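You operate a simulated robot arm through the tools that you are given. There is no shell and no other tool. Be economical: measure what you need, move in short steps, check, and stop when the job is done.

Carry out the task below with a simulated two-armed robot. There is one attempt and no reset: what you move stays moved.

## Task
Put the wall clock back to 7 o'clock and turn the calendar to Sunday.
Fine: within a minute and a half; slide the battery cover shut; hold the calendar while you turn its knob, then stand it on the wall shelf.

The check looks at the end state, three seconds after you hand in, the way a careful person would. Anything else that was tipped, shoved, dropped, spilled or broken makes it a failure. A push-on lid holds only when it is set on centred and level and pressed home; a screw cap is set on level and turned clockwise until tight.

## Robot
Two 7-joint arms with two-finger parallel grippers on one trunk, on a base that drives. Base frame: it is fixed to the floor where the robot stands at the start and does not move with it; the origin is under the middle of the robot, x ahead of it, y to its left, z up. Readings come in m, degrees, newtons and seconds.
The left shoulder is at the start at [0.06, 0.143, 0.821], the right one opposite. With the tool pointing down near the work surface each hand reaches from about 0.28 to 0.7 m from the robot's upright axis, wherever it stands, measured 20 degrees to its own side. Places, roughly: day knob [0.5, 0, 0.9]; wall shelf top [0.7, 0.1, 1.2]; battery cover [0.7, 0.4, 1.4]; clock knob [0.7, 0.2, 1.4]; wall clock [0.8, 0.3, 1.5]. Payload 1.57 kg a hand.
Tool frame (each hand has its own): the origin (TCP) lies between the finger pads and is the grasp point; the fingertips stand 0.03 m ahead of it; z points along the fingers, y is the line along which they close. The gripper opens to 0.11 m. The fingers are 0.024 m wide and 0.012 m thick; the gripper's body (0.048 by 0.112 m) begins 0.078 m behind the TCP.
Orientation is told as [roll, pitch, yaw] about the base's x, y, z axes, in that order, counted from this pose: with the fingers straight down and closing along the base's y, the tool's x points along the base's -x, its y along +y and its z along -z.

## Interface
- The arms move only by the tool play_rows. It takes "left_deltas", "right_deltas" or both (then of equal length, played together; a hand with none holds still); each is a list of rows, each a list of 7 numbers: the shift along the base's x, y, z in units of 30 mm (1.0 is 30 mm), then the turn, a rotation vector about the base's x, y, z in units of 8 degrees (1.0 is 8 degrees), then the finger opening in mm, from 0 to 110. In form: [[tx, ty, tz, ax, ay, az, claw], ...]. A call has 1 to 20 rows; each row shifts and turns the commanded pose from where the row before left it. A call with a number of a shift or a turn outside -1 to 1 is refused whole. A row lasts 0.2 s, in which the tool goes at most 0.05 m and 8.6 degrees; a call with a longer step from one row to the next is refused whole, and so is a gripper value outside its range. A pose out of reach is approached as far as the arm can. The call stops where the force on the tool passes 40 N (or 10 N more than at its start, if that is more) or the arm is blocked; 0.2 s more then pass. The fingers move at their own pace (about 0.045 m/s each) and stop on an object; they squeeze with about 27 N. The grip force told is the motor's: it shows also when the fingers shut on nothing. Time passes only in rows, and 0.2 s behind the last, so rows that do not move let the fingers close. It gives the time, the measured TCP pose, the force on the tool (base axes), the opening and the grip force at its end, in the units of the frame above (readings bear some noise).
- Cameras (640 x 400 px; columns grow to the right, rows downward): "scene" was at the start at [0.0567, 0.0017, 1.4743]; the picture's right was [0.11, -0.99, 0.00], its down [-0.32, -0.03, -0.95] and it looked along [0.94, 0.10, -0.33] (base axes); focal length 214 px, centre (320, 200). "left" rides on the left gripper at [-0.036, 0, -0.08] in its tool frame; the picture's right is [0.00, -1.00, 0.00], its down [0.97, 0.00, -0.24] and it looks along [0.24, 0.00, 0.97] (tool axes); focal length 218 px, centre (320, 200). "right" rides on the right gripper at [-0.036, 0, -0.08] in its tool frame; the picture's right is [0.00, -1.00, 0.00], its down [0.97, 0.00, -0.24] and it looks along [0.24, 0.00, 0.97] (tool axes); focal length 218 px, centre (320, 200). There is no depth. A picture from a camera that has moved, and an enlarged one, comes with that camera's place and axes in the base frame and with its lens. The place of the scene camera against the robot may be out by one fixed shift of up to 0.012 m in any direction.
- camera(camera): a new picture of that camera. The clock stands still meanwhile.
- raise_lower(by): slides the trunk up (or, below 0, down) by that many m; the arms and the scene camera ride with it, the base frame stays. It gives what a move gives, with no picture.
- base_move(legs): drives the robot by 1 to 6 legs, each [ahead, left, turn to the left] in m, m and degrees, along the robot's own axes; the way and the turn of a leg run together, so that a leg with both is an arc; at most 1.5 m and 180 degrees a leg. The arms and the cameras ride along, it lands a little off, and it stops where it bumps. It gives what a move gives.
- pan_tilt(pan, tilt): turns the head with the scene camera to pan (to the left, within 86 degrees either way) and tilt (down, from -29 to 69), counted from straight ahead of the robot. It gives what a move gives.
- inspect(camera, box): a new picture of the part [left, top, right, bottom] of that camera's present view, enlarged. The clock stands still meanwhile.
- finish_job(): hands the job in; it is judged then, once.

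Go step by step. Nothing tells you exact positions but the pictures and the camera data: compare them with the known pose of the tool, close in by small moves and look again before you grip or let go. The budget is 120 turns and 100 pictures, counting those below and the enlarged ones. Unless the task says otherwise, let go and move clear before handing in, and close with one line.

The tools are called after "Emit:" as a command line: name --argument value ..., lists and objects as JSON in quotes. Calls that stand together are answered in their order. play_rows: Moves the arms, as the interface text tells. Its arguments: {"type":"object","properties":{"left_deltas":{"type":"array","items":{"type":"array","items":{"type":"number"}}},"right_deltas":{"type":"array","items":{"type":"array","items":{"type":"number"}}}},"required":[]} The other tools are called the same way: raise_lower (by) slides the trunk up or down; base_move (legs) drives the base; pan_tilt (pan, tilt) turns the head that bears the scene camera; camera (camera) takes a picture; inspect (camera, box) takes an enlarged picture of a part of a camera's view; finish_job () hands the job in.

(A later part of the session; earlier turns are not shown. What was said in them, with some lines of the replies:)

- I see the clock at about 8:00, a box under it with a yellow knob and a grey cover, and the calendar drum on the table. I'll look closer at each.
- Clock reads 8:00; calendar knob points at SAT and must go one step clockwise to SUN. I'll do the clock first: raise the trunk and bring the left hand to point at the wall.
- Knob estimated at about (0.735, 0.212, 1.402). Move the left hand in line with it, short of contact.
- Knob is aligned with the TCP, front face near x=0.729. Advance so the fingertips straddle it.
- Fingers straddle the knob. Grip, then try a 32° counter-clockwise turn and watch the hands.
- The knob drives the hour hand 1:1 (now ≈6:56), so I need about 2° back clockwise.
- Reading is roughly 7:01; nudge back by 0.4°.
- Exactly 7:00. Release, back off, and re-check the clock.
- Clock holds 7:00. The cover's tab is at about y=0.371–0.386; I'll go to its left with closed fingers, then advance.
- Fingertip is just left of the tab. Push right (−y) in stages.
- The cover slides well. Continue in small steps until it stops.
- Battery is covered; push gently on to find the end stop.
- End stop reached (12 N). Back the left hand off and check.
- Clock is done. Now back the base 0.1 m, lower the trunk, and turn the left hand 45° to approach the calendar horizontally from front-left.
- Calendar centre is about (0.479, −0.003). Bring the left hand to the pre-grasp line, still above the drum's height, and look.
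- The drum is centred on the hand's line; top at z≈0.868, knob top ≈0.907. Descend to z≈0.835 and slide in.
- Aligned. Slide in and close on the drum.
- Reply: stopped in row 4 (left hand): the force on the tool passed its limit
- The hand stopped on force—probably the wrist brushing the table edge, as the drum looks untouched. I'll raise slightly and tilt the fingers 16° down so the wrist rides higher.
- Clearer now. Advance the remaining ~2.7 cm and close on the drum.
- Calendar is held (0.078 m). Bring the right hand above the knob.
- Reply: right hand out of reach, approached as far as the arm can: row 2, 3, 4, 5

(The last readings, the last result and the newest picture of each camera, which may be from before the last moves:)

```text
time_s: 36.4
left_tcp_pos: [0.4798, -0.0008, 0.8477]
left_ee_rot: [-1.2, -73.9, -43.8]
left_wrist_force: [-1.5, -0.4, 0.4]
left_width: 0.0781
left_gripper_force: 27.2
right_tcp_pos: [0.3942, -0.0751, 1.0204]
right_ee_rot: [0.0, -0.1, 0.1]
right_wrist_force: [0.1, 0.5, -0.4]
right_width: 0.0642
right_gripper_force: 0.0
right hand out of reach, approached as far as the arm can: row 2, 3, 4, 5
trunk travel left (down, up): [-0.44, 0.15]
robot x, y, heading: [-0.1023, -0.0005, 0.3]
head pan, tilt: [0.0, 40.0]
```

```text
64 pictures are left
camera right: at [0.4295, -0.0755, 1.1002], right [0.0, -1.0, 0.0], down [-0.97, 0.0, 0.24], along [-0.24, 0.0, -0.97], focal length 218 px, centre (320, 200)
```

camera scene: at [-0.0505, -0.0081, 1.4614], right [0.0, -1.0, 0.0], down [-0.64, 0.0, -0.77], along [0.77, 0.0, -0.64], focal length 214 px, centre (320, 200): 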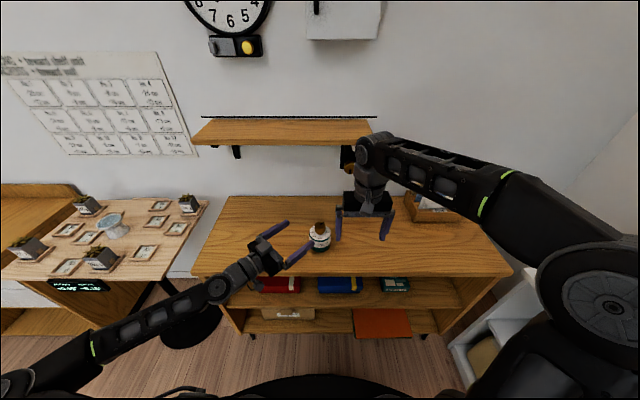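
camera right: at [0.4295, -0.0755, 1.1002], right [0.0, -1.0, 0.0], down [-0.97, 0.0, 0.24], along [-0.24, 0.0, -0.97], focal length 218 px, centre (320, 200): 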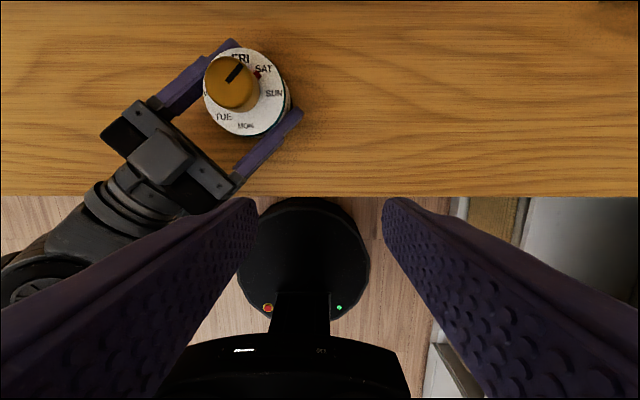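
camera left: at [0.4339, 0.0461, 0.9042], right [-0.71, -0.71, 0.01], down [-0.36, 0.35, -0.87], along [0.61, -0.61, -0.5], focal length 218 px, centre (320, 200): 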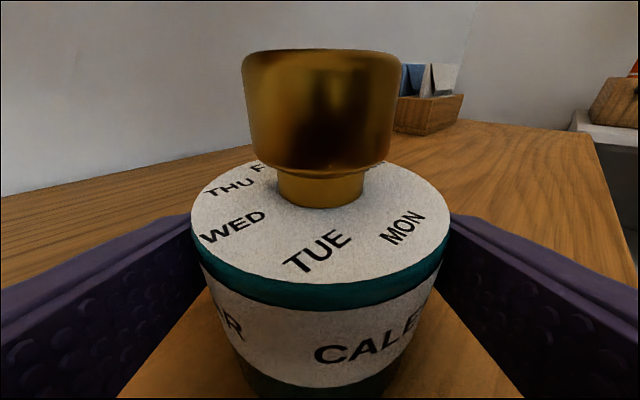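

The right arm can't reach that far at this height. I'll lift the calendar a little with the left hand and bring it ~7 cm closer, then turn the knob in the air.

Emit:
play_rows --left_deltas '[[0, 0, 0.5, 0, 0, 0, 50], [0, 0, 0.5, 0, 0, 0, 50], [-0.6, -0.25, 0, 0, 0, 0, 50], [-0.6, -0.25, 0, 0, 0, 0, 50], [-0.6, -0.25, 0, 0, 0, 0, 50], [-0.5, -0.25, 0, 0, 0, 0, 50], [0, 0, 0, 0, 0, 0, 50]]'

Emit:
camera --camera "left"

Emit:
camera --camera "right"

```text
time_s: 38.0
left_tcp_pos: [0.4123, -0.0323, 0.8768]
left_ee_rot: [-1.4, -73.9, -43.6]
left_wrist_force: [-0.5, 0.6, -4.2]
left_width: 0.0782
left_gripper_force: 27.2
right_tcp_pos: [0.3932, -0.0744, 1.0188]
right_ee_rot: [0.1, -0.1, 0.0]
right_wrist_force: [-0.2, -0.2, -0.4]
right_width: 0.0639
right_gripper_force: 0.0
trunk travel left (down, up): [-0.44, 0.15]
robot x, y, heading: [-0.1007, 0.0015, 0.0]
head pan, tilt: [0.0, 40.0]
```

```text
63 pictures are left
camera left: at [0.3661, 0.0154, 0.9338], right [-0.71, -0.71, 0.01], down [-0.36, 0.35, -0.87], along [0.61, -0.61, -0.5], focal length 218 px, centre (320, 200)
```

left: 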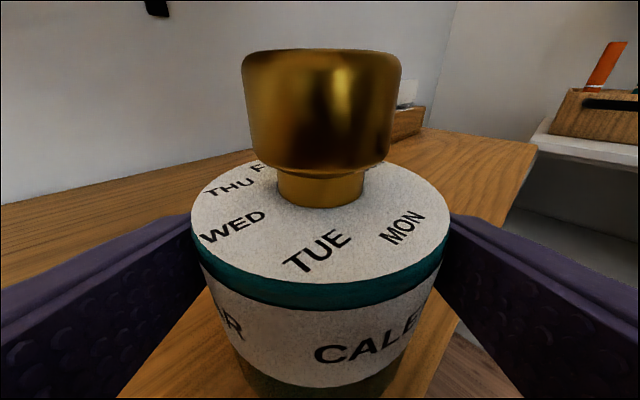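

```text
62 pictures are left
camera right: at [0.4299, -0.0755, 1.1], right [0.0, -1.0, 0.0], down [-0.97, 0.0, 0.24], along [-0.24, 0.0, -0.97], focal length 218 px, centre (320, 200)
```

right: 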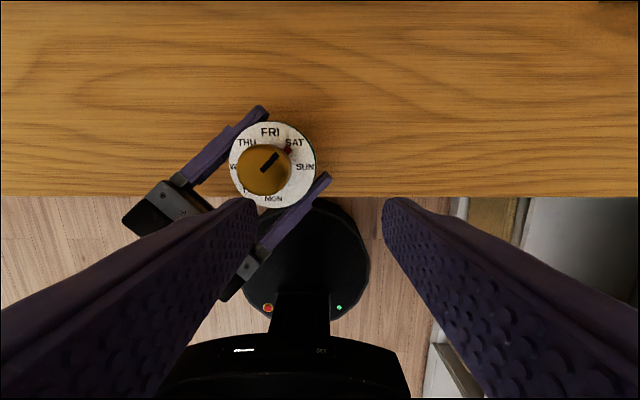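

Knob axis at (0.4125, −0.0325), confirmed by both views. Small test move to see where the right hand's commanded pose stands after the out-of-reach.

Emit:
play_rows --right_deltas '[[0, -0.3, 0, 0, 0, 0, 64], [0, 0, 0, 0, 0, 0, 64]]'

```text
time_s: 38.6
left_tcp_pos: [0.4132, -0.0305, 0.8769]
left_ee_rot: [-1.3, -73.8, -43.7]
left_wrist_force: [-0.8, -0.2, -4.5]
left_width: 0.078
left_gripper_force: 26.5
right_tcp_pos: [0.3932, -0.0836, 1.0193]
right_ee_rot: [0.0, 0.0, 0.1]
right_wrist_force: [0.5, -0.2, -0.2]
right_width: 0.0642
right_gripper_force: 0.0
trunk travel left (down, up): [-0.44, 0.15]
robot x, y, heading: [-0.0995, -0.0005, 0.1]
head pan, tilt: [0.0, 40.0]
```

Commanded follows measured. Move over the knob.

Emit:
play_rows --right_deltas '[[0.325, 0.857, -0.57, 0, 0, 0, 64], [0.325, 0.857, -0.57, 0, 0, 0, 64], [0, 0, 0, 0, 0, 0, 64]]'

Emit:
camera --camera "right"

Emit:
camera --camera "left"

```text
time_s: 39.4
left_tcp_pos: [0.4121, -0.033, 0.8766]
left_ee_rot: [-1.4, -73.7, -43.8]
left_wrist_force: [0.7, -1.1, -3.1]
left_width: 0.0782
left_gripper_force: 26.9
right_tcp_pos: [0.412, -0.0323, 0.9847]
right_ee_rot: [0.0, 0.0, 0.0]
right_wrist_force: [0.2, 0.0, -0.6]
right_width: 0.0642
right_gripper_force: 0.1
trunk travel left (down, up): [-0.44, 0.15]
robot x, y, heading: [-0.0989, 0.0007, 0.0]
head pan, tilt: [0.0, 40.0]
```

```text
61 pictures are left
camera right: at [0.448, -0.0334, 1.0643], right [0.0, -1.0, 0.0], down [-0.97, 0.0, 0.24], along [-0.24, 0.0, -0.97], focal length 218 px, centre (320, 200)
```

right: 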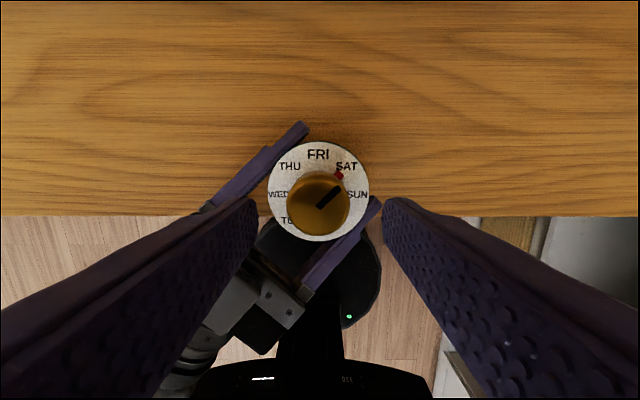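

```text
60 pictures are left
camera left: at [0.3662, 0.0153, 0.9338], right [-0.71, -0.71, 0.01], down [-0.36, 0.35, -0.87], along [0.61, -0.61, -0.5], focal length 218 px, centre (320, 200)
```

left: 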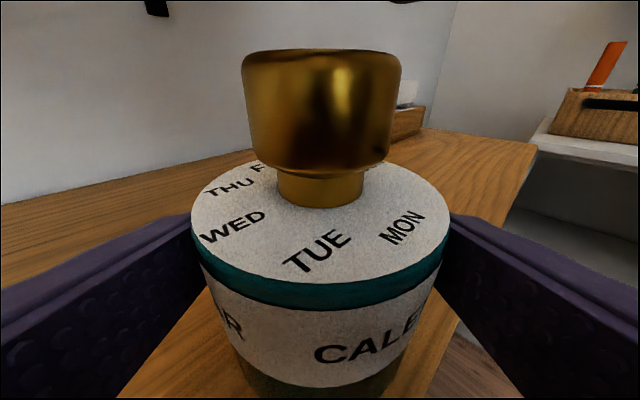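

Centred over the knob. Descend and grip the knob.

Emit:
play_rows --right_deltas '[[0, 0, -0.6, 0, 0, 0, 64], [0, 0, -0.6, 0, 0, 0, 64], [0, 0, -0.45, 0, 0, 0, 64], [0, 0, 0, 0, 0, 0, 40], [0, 0, 0, 0, 0, 0, 20], [0, 0, 0, 0, 0, 0, 20]]'

Emit:
camera --camera "left"

Emit:
camera --camera "right"

```text
time_s: 40.8
left_tcp_pos: [0.4131, -0.0322, 0.8779]
left_ee_rot: [-1.4, -73.8, -43.7]
left_wrist_force: [0.8, -7.5, -3.2]
left_width: 0.0781
left_gripper_force: 27.6
right_tcp_pos: [0.4109, -0.0319, 0.9347]
right_ee_rot: [0.1, 0.0, 0.1]
right_wrist_force: [-2.4, 7.5, 0.1]
right_width: 0.0388
right_gripper_force: 24.5
trunk travel left (down, up): [-0.44, 0.15]
robot x, y, heading: [-0.0988, -0.0041, 0.1]
head pan, tilt: [0.0, 40.0]
```

```text
59 pictures are left
camera left: at [0.366, 0.015, 0.934], right [-0.71, -0.71, 0.01], down [-0.36, 0.35, -0.87], along [0.61, -0.62, -0.5], focal length 218 px, centre (320, 200)
```

left: 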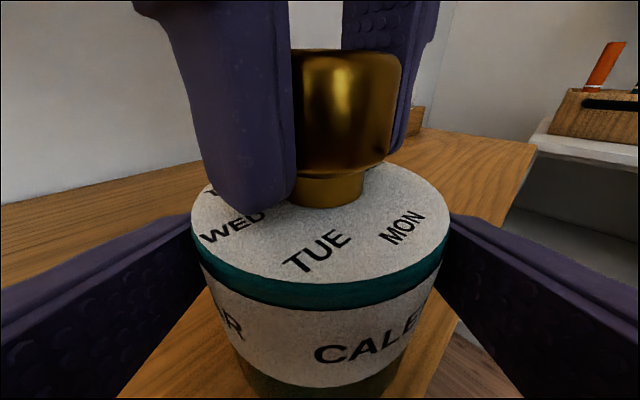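

```text
58 pictures are left
camera right: at [0.4468, -0.0326, 1.0158], right [0.0, -1.0, 0.0], down [-0.97, 0.0, 0.24], along [-0.24, 0.0, -0.97], focal length 218 px, centre (320, 200)
```

right: 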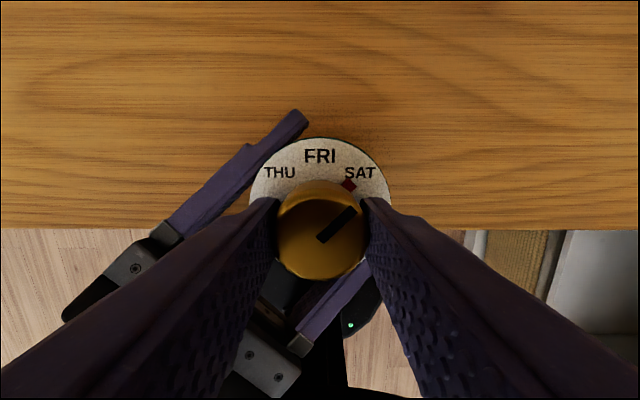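

Turn the knob clockwise (seen from above) by 51°.

Emit:
play_rows --right_deltas '[[0, 0, 0, 0, 0, -1, 20], [0, 0, 0, 0, 0, -1, 20], [0, 0, 0, 0, 0, -1, 20], [0, 0, 0, 0, 0, -1, 20], [0, 0, 0, 0, 0, -1, 20], [0, 0, 0, 0, 0, -1, 20], [0, 0, 0, 0, 0, -0.43, 20], [0, 0, 0, 0, 0, 0, 20]]'

Emit:
camera --camera "left"

Emit:
camera --camera "right"

```text
time_s: 42.6
left_tcp_pos: [0.4115, -0.0321, 0.8761]
left_ee_rot: [-1.4, -73.8, -43.8]
left_wrist_force: [-1.9, -14.5, -3.8]
left_width: 0.0784
left_gripper_force: 26.8
right_tcp_pos: [0.4128, -0.033, 0.9351]
right_ee_rot: [0.1, -0.1, -51.5]
right_wrist_force: [1.3, 13.2, -0.8]
right_width: 0.0386
right_gripper_force: 26.7
trunk travel left (down, up): [-0.44, 0.15]
robot x, y, heading: [-0.0996, 0.001, 0.1]
head pan, tilt: [0.0, 40.0]
```

```text
57 pictures are left
camera left: at [0.3658, 0.0151, 0.9338], right [-0.71, -0.71, 0.01], down [-0.36, 0.35, -0.87], along [0.61, -0.62, -0.5], focal length 218 px, centre (320, 200)
```

left: 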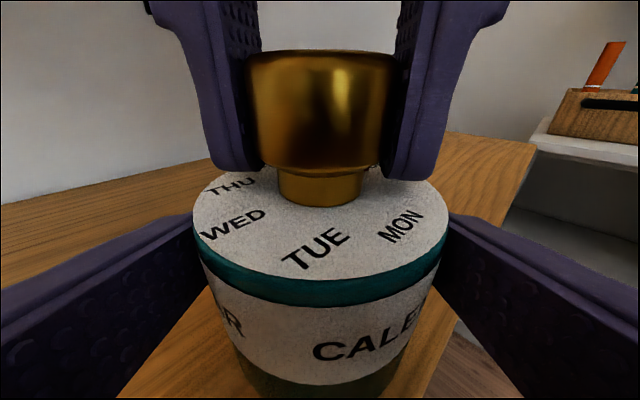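

```text
56 pictures are left
camera right: at [0.4349, -0.0621, 1.0155], right [-0.78, -0.62, 0.0], down [-0.6, 0.76, 0.24], along [-0.15, 0.19, -0.97], focal length 218 px, centre (320, 200)
```

right: 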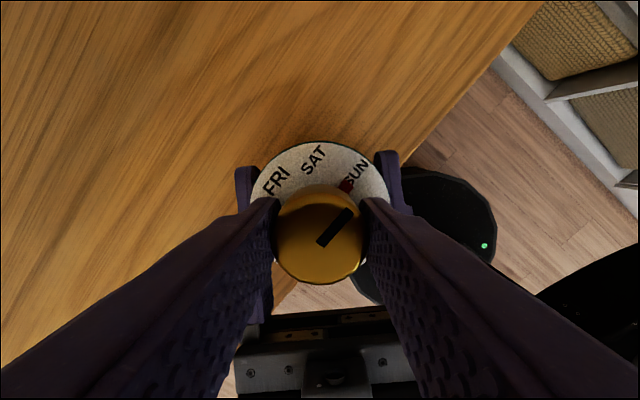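

Pointer is at SUN. Open the right hand, lift it clear and inspect.

Emit:
play_rows --right_deltas '[[0, 0, 0, 0, 0, 0, 60], [0, 0, 0, 0, 0, 0, 60], [0, 0, 0.6, 0, 0, 0, 60], [0, 0, 0.6, 0, 0, 0, 60], [0, 0, 0.6, 0, 0, 1, 60], [-0.2, -0.6, 0.3, 0, 0, 1, 60], [-0.2, -0.3, 0, 0, 0, 1, 60], [0, 0, 0, 0, 0, 1, 60], [0, 0, 0, 0, 0, 1, 60], [0, 0, 0, 0, 0, 1, 60], [0, 0, 0, 0, 0, 0.43, 60]]'

Emit:
inspect --camera "right" --box '[220, 110, 400, 250]'

Emit:
camera --camera "left"

```text
time_s: 45.0
left_tcp_pos: [0.4123, -0.0313, 0.8773]
left_ee_rot: [-1.4, -73.8, -43.7]
left_wrist_force: [-0.7, 0.0, -3.7]
left_width: 0.0783
left_gripper_force: 26.7
right_tcp_pos: [0.4002, -0.0598, 0.9983]
right_ee_rot: [-0.1, 0.1, 0.0]
right_wrist_force: [0.6, 0.0, 0.1]
right_width: 0.0597
right_gripper_force: 0.1
trunk travel left (down, up): [-0.44, 0.15]
robot x, y, heading: [-0.1004, -0.0028, 0.1]
head pan, tilt: [0.0, 40.0]
```

```text
2.86 times, centred on (310, 180) of right
camera zoom: at [0.4363, -0.0612, 1.0784], right [0.0, -1.0, 0.0], down [-0.97, 0.0, 0.24], along [-0.24, 0.0, -0.97], focal length 624 px, centre (349, 257)
```

zoom: 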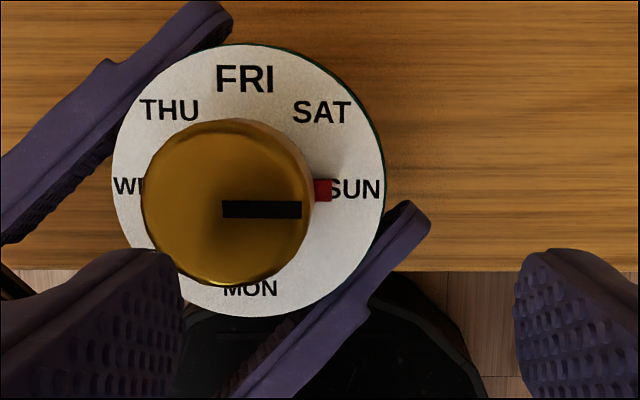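

```text
54 pictures are left
camera left: at [0.3663, 0.0154, 0.9337], right [-0.71, -0.71, 0.01], down [-0.36, 0.35, -0.87], along [0.61, -0.61, -0.5], focal length 218 px, centre (320, 200)
```

left: 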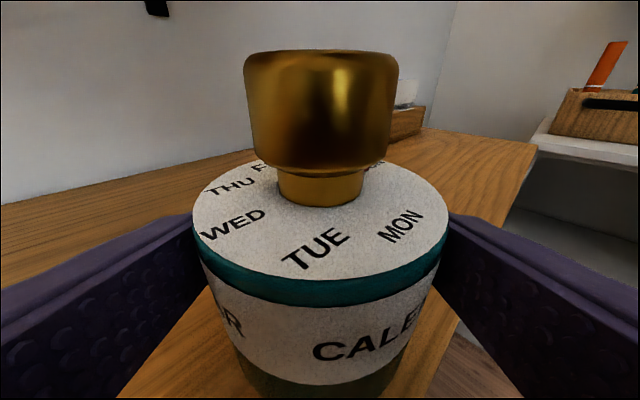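

Pin sits squarely on SUN. Retract the right hand, raise the trunk and lift the calendar above shelf height, well in front of the shelf.

Emit:
play_rows --right_deltas '[[-0.4, -0.9, 0.2, 0, 0, 0, 60], [-0.4, -0.9, 0.2, 0, 0, 0, 60], [-0.4, -0.9, 0, 0, 0, 0, 60], [-0.4, -0.9, 0, 0, 0, 0, 60], [-0.4, -0.9, 0, 0, 0, 0, 60], [-0.4, -0.9, 0, 0, 0, 0, 60], [0, 0, 0, 0, 0, 0, 60]]'

Emit:
raise_lower --by 0.15

Emit:
play_rows --left_deltas '[[0, 0.45, 0.9, 0, 0, 0, 50], [0, 0.45, 0.9, 0, 0, 0, 50], [0, 0.45, 0.9, 0, 0, 0, 50], [0, 0.45, 0.9, 0, 0, 0, 50], [0, 0.45, 0.9, 0, 0, 0, 50], [0, 0.45, 0.9, 0, 0, 0, 50], [0, 0.45, 0.9, 0, 0, 0, 50], [0, 0.45, 0.9, 0, 0, 0, 50], [0, 0.45, 0.9, 0, 0, 0, 50], [0, 0.45, 0.9, 0, 0, 0, 50], [0, 0, 0, 0, 0, 0, 50]]'

Emit:
pan_tilt --pan 0 --tilt 28

Emit:
camera --camera "scene"

Emit:
camera --camera "left"

```text
time_s: 46.6
left_tcp_pos: [0.4131, -0.0307, 0.8771]
left_ee_rot: [-1.4, -73.8, -43.7]
left_wrist_force: [-0.2, -0.4, -4.3]
left_width: 0.0782
left_gripper_force: 27.1
right_tcp_pos: [0.3293, -0.2206, 1.01]
right_ee_rot: [0.1, 0.0, 0.2]
right_wrist_force: [-0.4, 0.5, -0.3]
right_width: 0.0599
right_gripper_force: 0.0
trunk travel left (down, up): [-0.44, 0.15]
robot x, y, heading: [-0.1006, -0.0005, 0.0]
head pan, tilt: [0.0, 40.0]
```

```text
time_s: 48.3
left_tcp_pos: [0.4135, -0.0316, 1.0265]
left_ee_rot: [-1.4, -73.7, -43.7]
left_wrist_force: [0.5, 1.2, -4.4]
left_width: 0.0782
left_gripper_force: 27.3
right_tcp_pos: [0.3308, -0.2214, 1.16]
right_ee_rot: [0.0, 0.1, 0.1]
right_wrist_force: [-0.6, 0.2, -0.6]
right_width: 0.06
right_gripper_force: 0.0
trunk travel left (down, up): [-0.59, 0.0]
robot x, y, heading: [-0.102, 0.0034, 0.1]
head pan, tilt: [0.0, 40.0]
```

```text
time_s: 50.7
left_tcp_pos: [0.4119, 0.1025, 1.2969]
left_ee_rot: [-1.3, -73.7, -43.7]
left_wrist_force: [-0.4, 0.2, -4.6]
left_width: 0.0784
left_gripper_force: 27.1
right_tcp_pos: [0.3297, -0.2212, 1.16]
right_ee_rot: [0.0, 0.0, 0.1]
right_wrist_force: [0.1, 0.8, -0.6]
right_width: 0.0599
right_gripper_force: 0.1
trunk travel left (down, up): [-0.59, 0.0]
robot x, y, heading: [-0.1033, -0.0007, 0.1]
head pan, tilt: [0.0, 40.0]
```

```text
time_s: 51.5
left_tcp_pos: [0.412, 0.1019, 1.2959]
left_ee_rot: [-1.5, -73.8, -43.7]
left_wrist_force: [0.2, 0.0, -3.7]
left_width: 0.0782
left_gripper_force: 26.9
right_tcp_pos: [0.3306, -0.2206, 1.1594]
right_ee_rot: [0.0, 0.0, 0.2]
right_wrist_force: [0.5, 0.7, -0.2]
right_width: 0.0599
right_gripper_force: 0.0
trunk travel left (down, up): [-0.59, 0.0]
robot x, y, heading: [-0.1063, -0.0043, -0.0]
head pan, tilt: [0.0, 28.0]
```

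```text
53 pictures are left
camera scene: at [-0.044, -0.008, 1.6298], right [0.0, -1.0, 0.0], down [-0.47, 0.0, -0.88], along [0.88, 0.0, -0.47], focal length 214 px, centre (320, 200)
```

scene: 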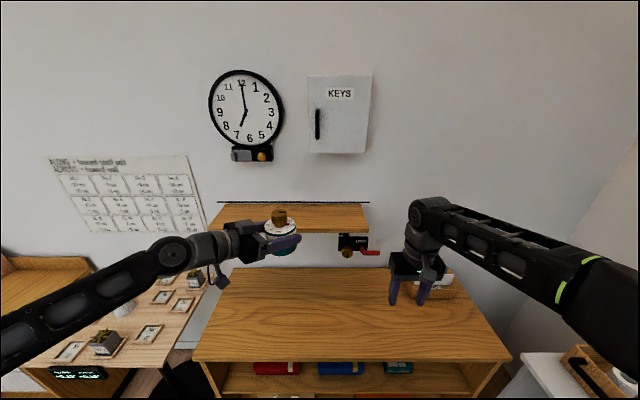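

```text
52 pictures are left
camera left: at [0.3656, 0.1494, 1.354], right [-0.71, -0.71, 0.01], down [-0.36, 0.35, -0.87], along [0.61, -0.61, -0.5], focal length 218 px, centre (320, 200)
```

left: 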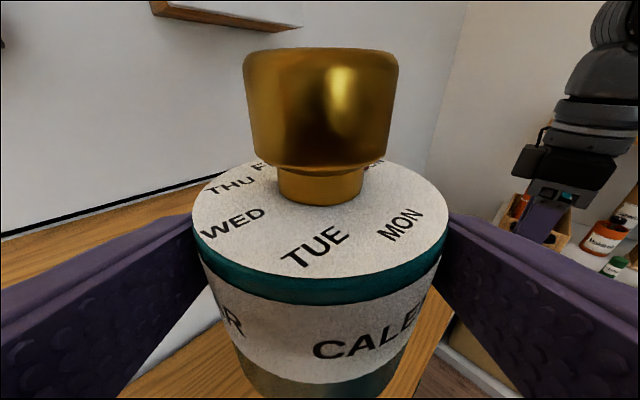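

Calendar is above shelf level (shelf top seems ~1.17–1.2, front edge x≈0.57). Drive the base 0.1 forward, then move the calendar over the shelf.

Emit:
base_move --legs '[[0.1, 0, 0]]'

Emit:
play_rows --left_deltas '[[0.7, 0, 0, 0, 0, 0, 50], [0.7, 0, 0, 0, 0, 0, 50], [0.7, 0, 0, 0, 0, 0, 50], [0.7, 0, 0, 0, 0, 0, 50], [0.7, 0, 0, 0, 0, 0, 50], [0.7, 0, 0, 0, 0, 0, 50], [0.7, 0, 0, 0, 0, 0, 50], [0, 0, 0, 0, 0, 0, 50]]'

Emit:
camera --camera "scene"

Emit:
camera --camera "left"

Emit:
camera --camera "right"

```text
time_s: 52.6
left_tcp_pos: [0.5119, 0.1028, 1.2963]
left_ee_rot: [-1.5, -73.7, -43.7]
left_wrist_force: [1.7, 0.1, -3.5]
left_width: 0.0783
left_gripper_force: 27.2
right_tcp_pos: [0.4282, -0.2219, 1.1594]
right_ee_rot: [0.0, -0.1, 0.1]
right_wrist_force: [1.0, -0.8, -0.6]
right_width: 0.0598
right_gripper_force: 0.0
trunk travel left (down, up): [-0.59, 0.0]
robot x, y, heading: [-0.0024, -0.0005, 0.2]
head pan, tilt: [0.0, 28.0]
```

```text
time_s: 54.4
left_tcp_pos: [0.6566, 0.1029, 1.2967]
left_ee_rot: [-1.4, -73.9, -43.8]
left_wrist_force: [-0.3, 0.6, -3.3]
left_width: 0.078
left_gripper_force: 27.2
right_tcp_pos: [0.4279, -0.221, 1.1606]
right_ee_rot: [0.0, -0.1, 0.1]
right_wrist_force: [-0.1, -0.4, -0.2]
right_width: 0.0599
right_gripper_force: 0.0
trunk travel left (down, up): [-0.59, 0.0]
robot x, y, heading: [-0.0013, -0.0022, 0.2]
head pan, tilt: [0.0, 28.0]
```

```text
51 pictures are left
camera scene: at [0.0532, -0.0079, 1.6299], right [0.0, -1.0, 0.0], down [-0.47, 0.0, -0.88], along [0.88, 0.0, -0.47], focal length 214 px, centre (320, 200)
```

scene: 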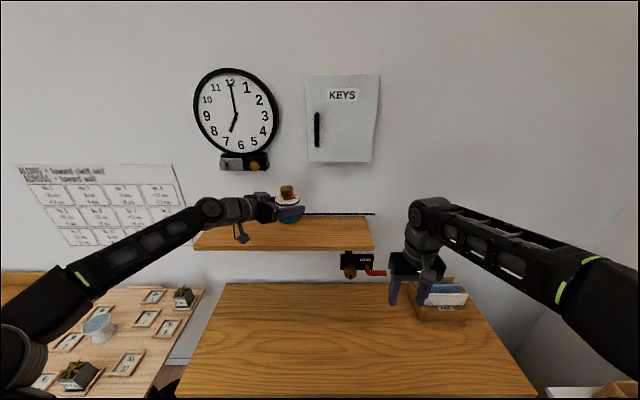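

```text
50 pictures are left
camera left: at [0.6101, 0.1498, 1.3535], right [-0.71, -0.71, 0.01], down [-0.36, 0.35, -0.86], along [0.61, -0.62, -0.5], focal length 218 px, centre (320, 200)
```

left: 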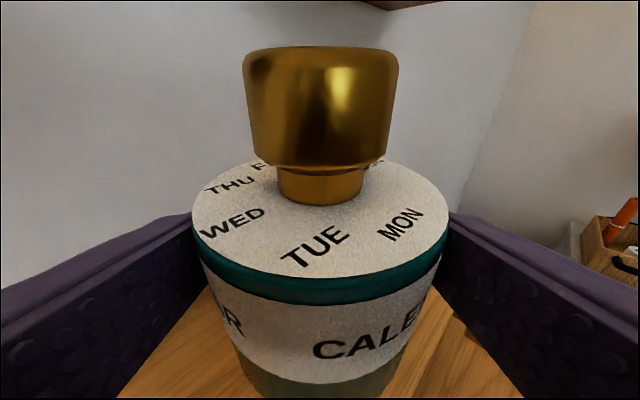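

```text
49 pictures are left
camera right: at [0.4629, -0.2223, 1.2403], right [0.0, -1.0, 0.0], down [-0.97, 0.0, 0.24], along [-0.24, 0.0, -0.97], focal length 218 px, centre (320, 200)
```

right: 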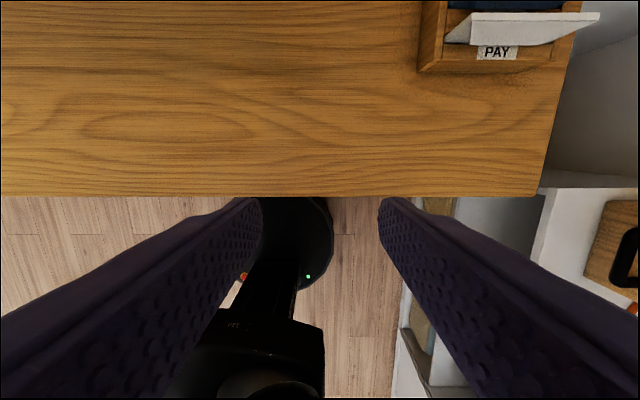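

Move slightly deeper and lower, then look at the gap to the shelf.

Emit:
play_rows --left_deltas '[[0.6, 0.1, -0.3, 0, 0, 0, 50], [0, 0, -0.4, 0, 0, 0, 50], [0, 0, -0.3, 0, 0, 0, 50], [0, 0, 0, 0, 0, 0, 50]]'

Emit:
inspect --camera "scene" --box '[180, 150, 400, 280]'

```text
time_s: 55.4
left_tcp_pos: [0.6745, 0.1062, 1.2665]
left_ee_rot: [-1.3, -73.8, -43.6]
left_wrist_force: [-0.1, 0.4, -3.7]
left_width: 0.0781
left_gripper_force: 26.2
right_tcp_pos: [0.4282, -0.222, 1.1609]
right_ee_rot: [-0.1, 0.0, -0.1]
right_wrist_force: [0.0, 0.4, -0.2]
right_width: 0.0599
right_gripper_force: 0.2
trunk travel left (down, up): [-0.59, 0.0]
robot x, y, heading: [-0.0001, -0.0019, -0.1]
head pan, tilt: [0.0, 28.0]
```

```text
2.91 times, centred on (290, 215) of scene
camera zoom: at [0.0535, -0.008, 1.6299], right [0.0, -1.0, 0.0], down [-0.47, 0.0, -0.88], along [0.88, 0.0, -0.47], focal length 624 px, centre (407, 156)
```

zoom: 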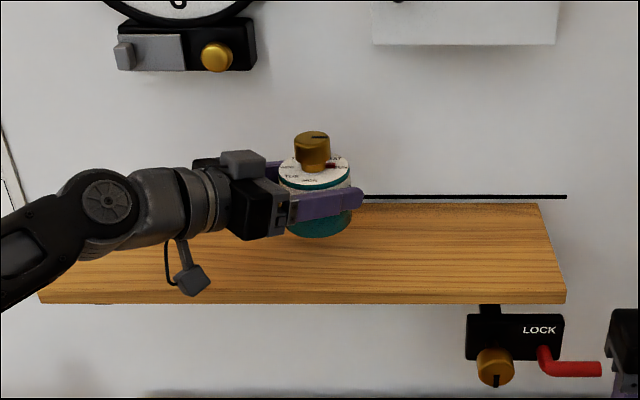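

There's a "LOCK" device with a lever under the shelf; I'll take a closer look before loading the shelf.

Emit:
inspect --camera "scene" --box '[320, 235, 400, 290]'

Emit:
inspect --camera "scene" --box '[185, 200, 320, 275]'

```text
7.27 times, centred on (360, 262) of scene
camera zoom: at [0.0535, -0.008, 1.6299], right [0.0, -1.0, 0.0], down [-0.47, 0.0, -0.88], along [0.88, 0.0, -0.47], focal length 1560 px, centre (29, -254)
```

zoom: 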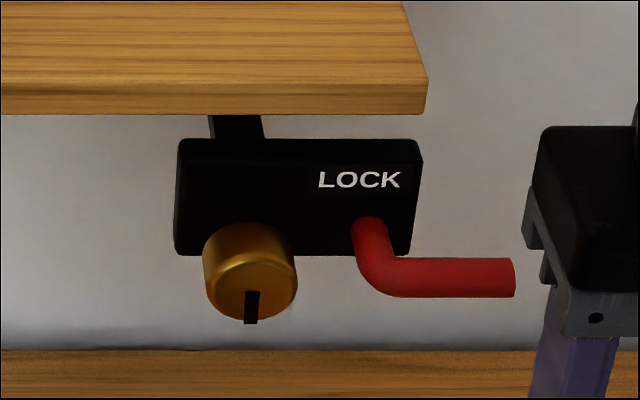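

```text
4.74 times, centred on (252, 238) of scene
camera zoom: at [0.0535, -0.008, 1.6299], right [0.0, -1.0, 0.0], down [-0.47, 0.0, -0.88], along [0.88, 0.0, -0.47], focal length 1017 px, centre (640, 22)
```

zoom: 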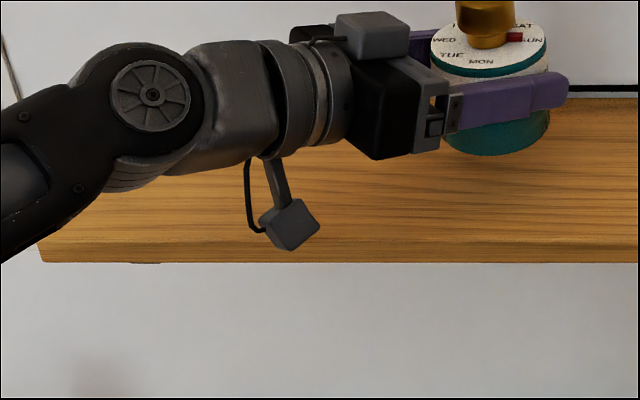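

The lock is unrelated and stays untouched. Shelf top works out to z≈1.172, so the hand should end at about z=1.22. Lower.

Emit:
play_rows --left_deltas '[[0, 0, -0.4, 0, 0, 0, 50], [0, 0, -0.4, 0, 0, 0, 50], [0, 0, -0.3, 0, 0, 0, 50], [0, 0, 0, 0, 0, 0, 50]]'

Emit:
inspect --camera "scene" --box '[185, 185, 320, 270]'

```text
time_s: 56.4
left_tcp_pos: [0.6756, 0.1045, 1.2325]
left_ee_rot: [-1.4, -73.8, -43.8]
left_wrist_force: [-0.9, 0.0, -3.7]
left_width: 0.0782
left_gripper_force: 27.4
right_tcp_pos: [0.4276, -0.2213, 1.1595]
right_ee_rot: [-0.1, 0.0, 0.0]
right_wrist_force: [1.1, 0.9, 0.3]
right_width: 0.0598
right_gripper_force: 0.1
trunk travel left (down, up): [-0.59, 0.0]
robot x, y, heading: [-0.0012, 0.0036, -0.3]
head pan, tilt: [0.0, 28.0]
```

```text
4.71 times, centred on (252, 228) of scene
camera zoom: at [0.0538, -0.008, 1.6299], right [0.0, -1.0, 0.0], down [-0.47, 0.0, -0.88], along [0.88, 0.0, -0.47], focal length 1009 px, centre (638, 71)
```

zoom: 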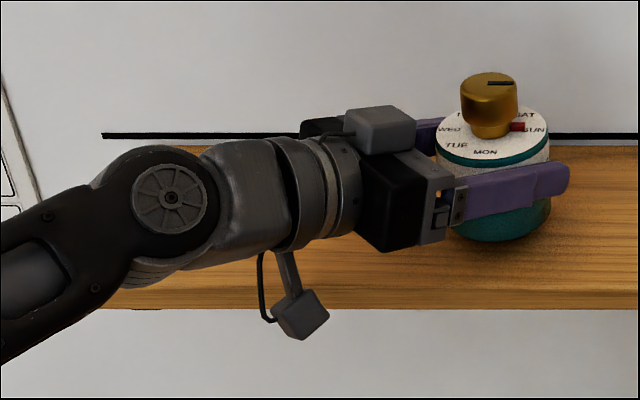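

Shadow is closing in under the drum. Creep down in 2 mm rows.

Emit:
play_rows --left_deltas '[[0, 0, -0.08, 0, 0, 0, 50], [0, 0, -0.08, 0, 0, 0, 50], [0, 0, -0.08, 0, 0, 0, 50], [0, 0, -0.08, 0, 0, 0, 50], [0, 0, 0, 0, 0, 0, 50]]'

```text
time_s: 57.6
left_tcp_pos: [0.6753, 0.1042, 1.2225]
left_ee_rot: [-1.5, -73.9, -43.7]
left_wrist_force: [0.2, 0.0, -3.3]
left_width: 0.0782
left_gripper_force: 27.3
right_tcp_pos: [0.4273, -0.2212, 1.159]
right_ee_rot: [0.0, 0.0, 0.0]
right_wrist_force: [-0.4, -0.2, 0.1]
right_width: 0.0601
right_gripper_force: 0.1
trunk travel left (down, up): [-0.59, 0.0]
robot x, y, heading: [-0.002, 0.0007, 0.1]
head pan, tilt: [0.0, 28.0]
```

Emit:
play_rows --left_deltas '[[0, 0, -0.07, 0, 0, 0, 50], [0, 0, -0.07, 0, 0, 0, 50], [0, 0, 0, 0, 0, 0, 50]]'

Emit:
inspect --camera "scene" --box '[185, 185, 320, 270]'

```text
time_s: 58.4
left_tcp_pos: [0.6748, 0.1053, 1.2194]
left_ee_rot: [-1.4, -73.8, -43.8]
left_wrist_force: [0.0, 0.9, -4.5]
left_width: 0.0779
left_gripper_force: 27.1
right_tcp_pos: [0.427, -0.2214, 1.16]
right_ee_rot: [-0.1, 0.0, 0.0]
right_wrist_force: [-0.4, 0.7, -0.3]
right_width: 0.0599
right_gripper_force: 0.0
trunk travel left (down, up): [-0.59, 0.0]
robot x, y, heading: [-0.0023, -0.0002, -0.1]
head pan, tilt: [0.0, 28.0]
```

```text
4.71 times, centred on (252, 228) of scene
camera zoom: at [0.0539, -0.0079, 1.6298], right [0.0, -1.0, 0.0], down [-0.47, 0.0, -0.88], along [0.88, 0.0, -0.47], focal length 1009 px, centre (638, 71)
```

zoom: 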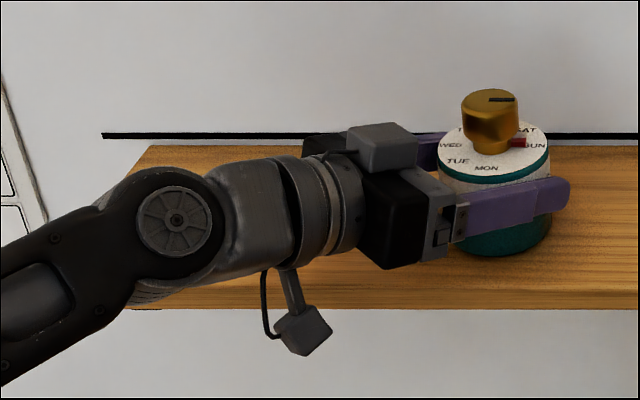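

No contact yet; keep creeping in small steps.

Emit:
play_rows --left_deltas '[[0, 0, -0.06, 0, 0, 0, 50], [0, 0, -0.06, 0, 0, 0, 50], [0, 0, 0, 0, 0, 0, 50]]'

Emit:
play_rows --left_deltas '[[0, 0, -0.06, 0, 0, 0, 50], [0, 0, -0.06, 0, 0, 0, 50], [0, 0, 0, 0, 0, 0, 50]]'

```text
time_s: 59.2
left_tcp_pos: [0.676, 0.1045, 1.2166]
left_ee_rot: [-1.4, -73.8, -43.8]
left_wrist_force: [1.4, 1.6, -1.7]
left_width: 0.0781
left_gripper_force: 26.7
right_tcp_pos: [0.4269, -0.2208, 1.1597]
right_ee_rot: [0.0, -0.1, 0.0]
right_wrist_force: [-0.4, -0.7, -0.2]
right_width: 0.06
right_gripper_force: 0.2
trunk travel left (down, up): [-0.59, 0.0]
robot x, y, heading: [-0.0026, 0.0018, -0.0]
head pan, tilt: [0.0, 28.0]
```

```text
time_s: 60.0
left_tcp_pos: [0.6747, 0.1052, 1.2172]
left_ee_rot: [-0.9, -74.1, -44.3]
left_wrist_force: [7.3, 1.6, 19.5]
left_width: 0.0783
left_gripper_force: 27.3
right_tcp_pos: [0.4264, -0.2216, 1.1607]
right_ee_rot: [0.0, 0.0, 0.1]
right_wrist_force: [-0.1, -0.2, 0.5]
right_width: 0.06
right_gripper_force: 0.1
trunk travel left (down, up): [-0.59, 0.0]
robot x, y, heading: [-0.0011, 0.0036, 0.0]
head pan, tilt: [0.0, 28.0]
```

Contact at z≈1.217 (20 N). Relieve 1.5 mm and check before letting go.

Emit:
play_rows --left_deltas '[[0, 0, 0.06, 0, 0, 0, 50], [0, 0, 0, 0, 0, 0, 50]]'

Emit:
inspect --camera "scene" --box '[240, 180, 340, 260]'

Emit:
camera --camera "left"

```text
time_s: 60.6
left_tcp_pos: [0.6743, 0.105, 1.216]
left_ee_rot: [-1.2, -74.0, -43.8]
left_wrist_force: [9.4, -0.3, 19.3]
left_width: 0.078
left_gripper_force: 27.7
right_tcp_pos: [0.4277, -0.2215, 1.1602]
right_ee_rot: [0.0, -0.1, 0.0]
right_wrist_force: [0.5, -1.0, 0.6]
right_width: 0.0598
right_gripper_force: 0.1
trunk travel left (down, up): [-0.59, 0.0]
robot x, y, heading: [-0.0018, 0.0005, -0.2]
head pan, tilt: [0.0, 28.0]
```

```text
5.00 times, centred on (290, 220) of scene
camera zoom: at [0.0531, -0.0082, 1.63], right [0.0, -1.0, 0.0], down [-0.47, 0.0, -0.88], along [0.88, 0.0, -0.47], focal length 1072 px, centre (470, 100)
```

zoom: 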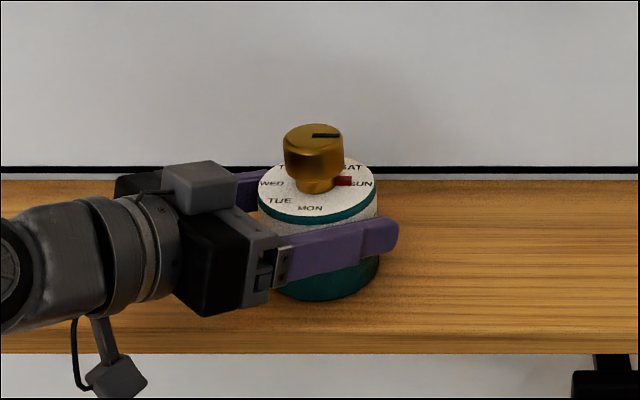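

```text
42 pictures are left
camera left: at [0.6285, 0.1518, 1.2733], right [-0.71, -0.71, 0.01], down [-0.36, 0.35, -0.87], along [0.61, -0.61, -0.5], focal length 218 px, centre (320, 200)
```

left: 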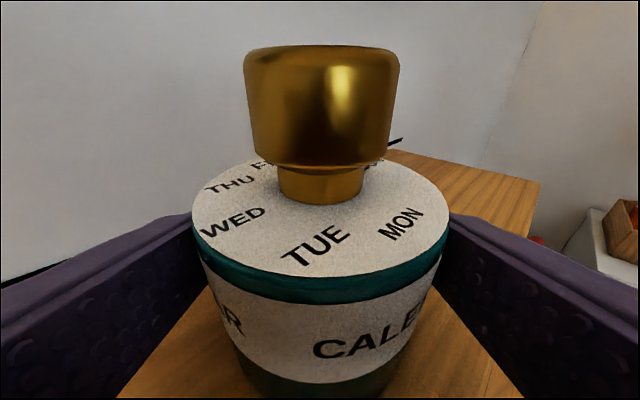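

Still pressing slightly; ease up a bit more.

Emit:
play_rows --left_deltas '[[0, 0, 0.05, 0, 0, 0, 50], [0, 0, 0, 0, 0, 0, 50], [0, 0, 0, 0, 0, 0, 50]]'

```text
time_s: 61.4
left_tcp_pos: [0.6742, 0.1047, 1.2156]
left_ee_rot: [-1.2, -73.9, -43.9]
left_wrist_force: [6.5, 1.0, 13.0]
left_width: 0.0782
left_gripper_force: 27.0
right_tcp_pos: [0.4271, -0.2215, 1.1599]
right_ee_rot: [0.0, -0.1, 0.1]
right_wrist_force: [0.6, -0.5, -0.5]
right_width: 0.06
right_gripper_force: 0.1
trunk travel left (down, up): [-0.59, 0.0]
robot x, y, heading: [-0.0001, -0.003, 0.3]
head pan, tilt: [0.0, 28.0]
```

Emit:
play_rows --left_deltas '[[0, 0, 0.09, 0, 0, 0, 50], [0, 0, 0, 0, 0, 0, 50], [0, 0, 0, 0, 0, 0, 50]]'

```text
time_s: 62.2
left_tcp_pos: [0.6742, 0.1053, 1.2168]
left_ee_rot: [-1.8, -73.6, -43.5]
left_wrist_force: [-0.4, -0.2, -4.9]
left_width: 0.0784
left_gripper_force: 27.1
right_tcp_pos: [0.4271, -0.221, 1.1597]
right_ee_rot: [0.0, 0.1, 0.0]
right_wrist_force: [-0.1, 0.3, 0.0]
right_width: 0.06
right_gripper_force: 0.0
trunk travel left (down, up): [-0.59, 0.0]
robot x, y, heading: [-0.0028, -0.0007, 0.3]
head pan, tilt: [0.0, 28.0]
```

Just at contact. Settle 1 mm, open fully, and retreat along the finger axis.

Emit:
play_rows --left_deltas '[[0, 0, -0.03, 0, 0, 0, 60], [0, 0, 0, 0, 0, 0, 84], [0, 0, 0, 0, 0, 0, 96], [0, 0, 0, 0, 0, 0, 110], [0, 0, 0, 0, 0, 0, 110]]'

Emit:
camera --camera "left"

Emit:
inspect --camera "scene" --box '[240, 180, 340, 260]'

```text
time_s: 63.4
left_tcp_pos: [0.6743, 0.1059, 1.2181]
left_ee_rot: [-1.5, -73.9, -43.8]
left_wrist_force: [0.7, -0.3, 0.0]
left_width: 0.1101
left_gripper_force: 0.0
right_tcp_pos: [0.4271, -0.2208, 1.1597]
right_ee_rot: [0.0, 0.0, 0.0]
right_wrist_force: [-0.4, -0.4, -0.1]
right_width: 0.0599
right_gripper_force: 0.0
trunk travel left (down, up): [-0.59, 0.0]
robot x, y, heading: [-0.0012, 0.0017, 0.1]
head pan, tilt: [0.0, 28.0]
```

```text
41 pictures are left
camera left: at [0.6277, 0.1521, 1.2752], right [-0.71, -0.71, 0.01], down [-0.36, 0.35, -0.87], along [0.61, -0.62, -0.5], focal length 218 px, centre (320, 200)
```

left: 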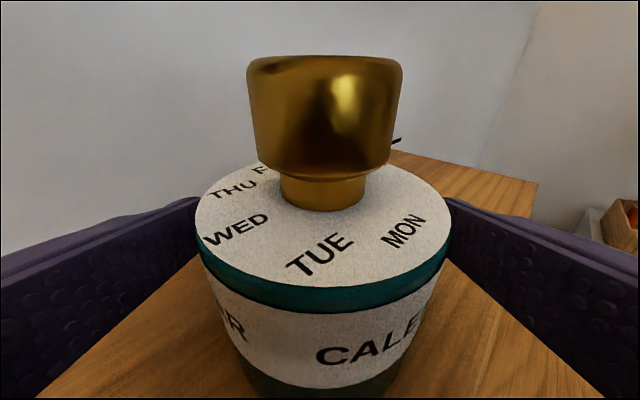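

```text
5.00 times, centred on (290, 220) of scene
camera zoom: at [0.0534, -0.0079, 1.6299], right [0.0, -1.0, 0.0], down [-0.47, 0.0, -0.88], along [0.88, 0.0, -0.47], focal length 1072 px, centre (470, 100)
```

zoom: 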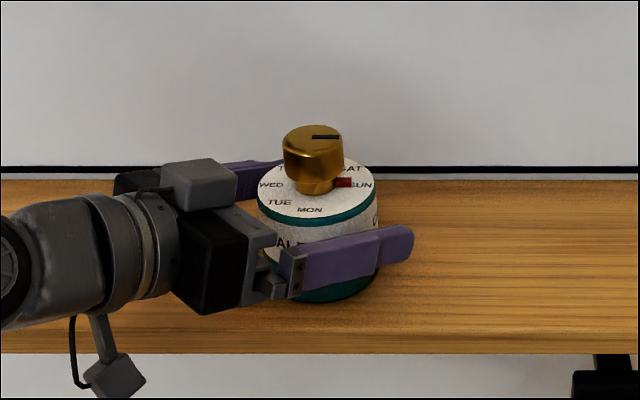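

Calendar stands on the shelf and is free of the fingers. Retreat back along the finger line.

Emit:
play_rows --left_deltas '[[-0.3, 0.3, 0.1, 0, 0, 0, 110], [-0.5, 0.5, 0.2, 0, 0, 0, 110], [-0.6, 0.6, 0.25, 0, 0, 0, 110], [-0.6, 0.6, 0.25, 0, 0, 0, 110], [-0.6, 0.6, 0.25, 0, 0, 0, 110], [-0.8, 0.3, 0.2, 0, 0, 0, 110], [-0.9, 0, 0, 0, 0, 0, 110], [-0.9, 0, 0, 0, 0, 0, 110], [-0.9, 0, 0, 0, 0, 0, 110], [-0.9, 0, 0, 0, 0, 0, 110], [0, 0, 0, 0, 0, 0, 110]]'

Emit:
camera --camera "scene"

Emit:
inspect --camera "scene" --box '[190, 60, 340, 260]'

Emit:
inspect --camera "scene" --box '[260, 195, 330, 250]'

Emit:
inspect --camera "scene" --box '[185, 60, 285, 160]'

```text
time_s: 65.8
left_tcp_pos: [0.4645, 0.1918, 1.2545]
left_ee_rot: [-1.3, -73.8, -43.8]
left_wrist_force: [-0.8, 0.1, 0.4]
left_width: 0.1099
left_gripper_force: 0.0
right_tcp_pos: [0.4275, -0.2215, 1.1601]
right_ee_rot: [-0.1, 0.1, 0.1]
right_wrist_force: [-1.0, 0.4, 0.3]
right_width: 0.0597
right_gripper_force: 0.0
trunk travel left (down, up): [-0.59, 0.0]
robot x, y, heading: [-0.0024, -0.0019, 0.1]
head pan, tilt: [0.0, 28.0]
```

```text
39 pictures are left
camera scene: at [0.0541, -0.0079, 1.6298], right [0.0, -1.0, 0.0], down [-0.47, 0.0, -0.88], along [0.88, 0.0, -0.47], focal length 214 px, centre (320, 200)
```

scene: 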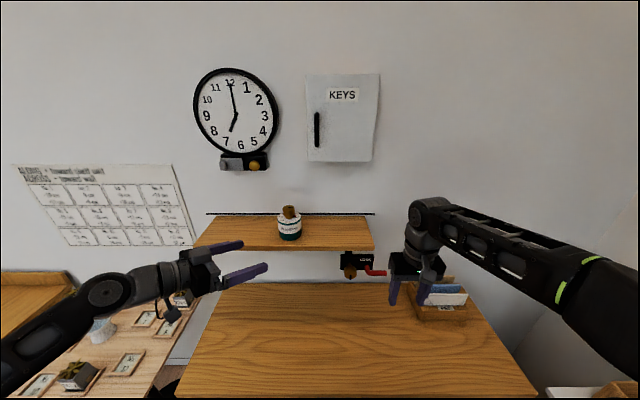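

```text
2.00 times, centred on (265, 160) of scene
camera zoom: at [0.0541, -0.0079, 1.6298], right [0.0, -1.0, 0.0], down [-0.47, 0.0, -0.88], along [0.88, 0.0, -0.47], focal length 429 px, centre (430, 280)
```

zoom: 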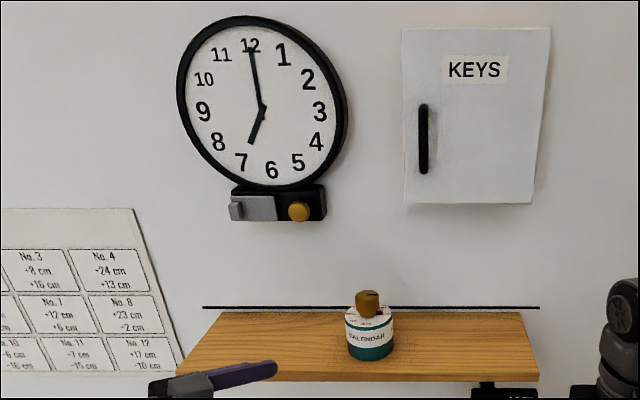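

```text
7.27 times, centred on (295, 222) of scene
camera zoom: at [0.0541, -0.0079, 1.6298], right [0.0, -1.0, 0.0], down [-0.47, 0.0, -0.88], along [0.88, 0.0, -0.47], focal length 1560 px, centre (502, 36)
```

zoom: 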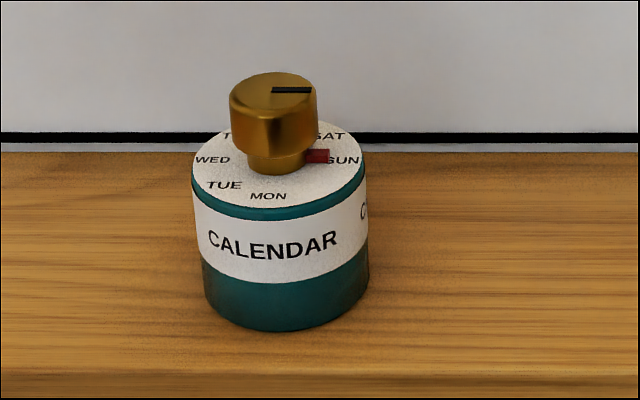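

```text
4.00 times, centred on (235, 110) of scene
camera zoom: at [0.0541, -0.0079, 1.6298], right [0.0, -1.0, 0.0], down [-0.47, 0.0, -0.88], along [0.88, 0.0, -0.47], focal length 858 px, centre (660, 560)
```

zoom: 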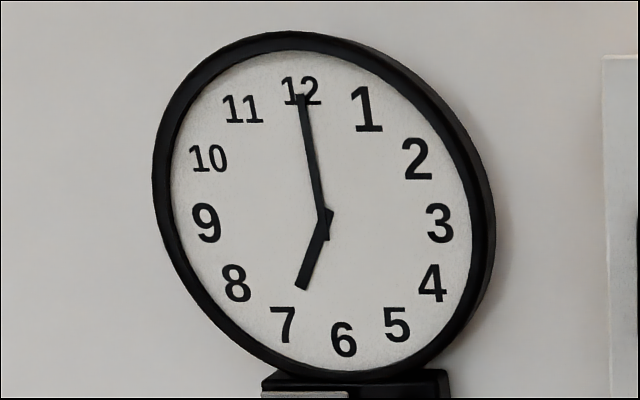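

The clock reads 7:00, its battery cover is shut, and the calendar stands on the shelf at SUN. Both hands are clear, so I'm handing in.

Emit:
finish_job

```text
The job is handed in.
```

The job is handed in: the wall clock reads 7:00 with its battery cover slid shut against its stop. I held the calendar while turning its knob to Sunday, and it now stands on the wall shelf.
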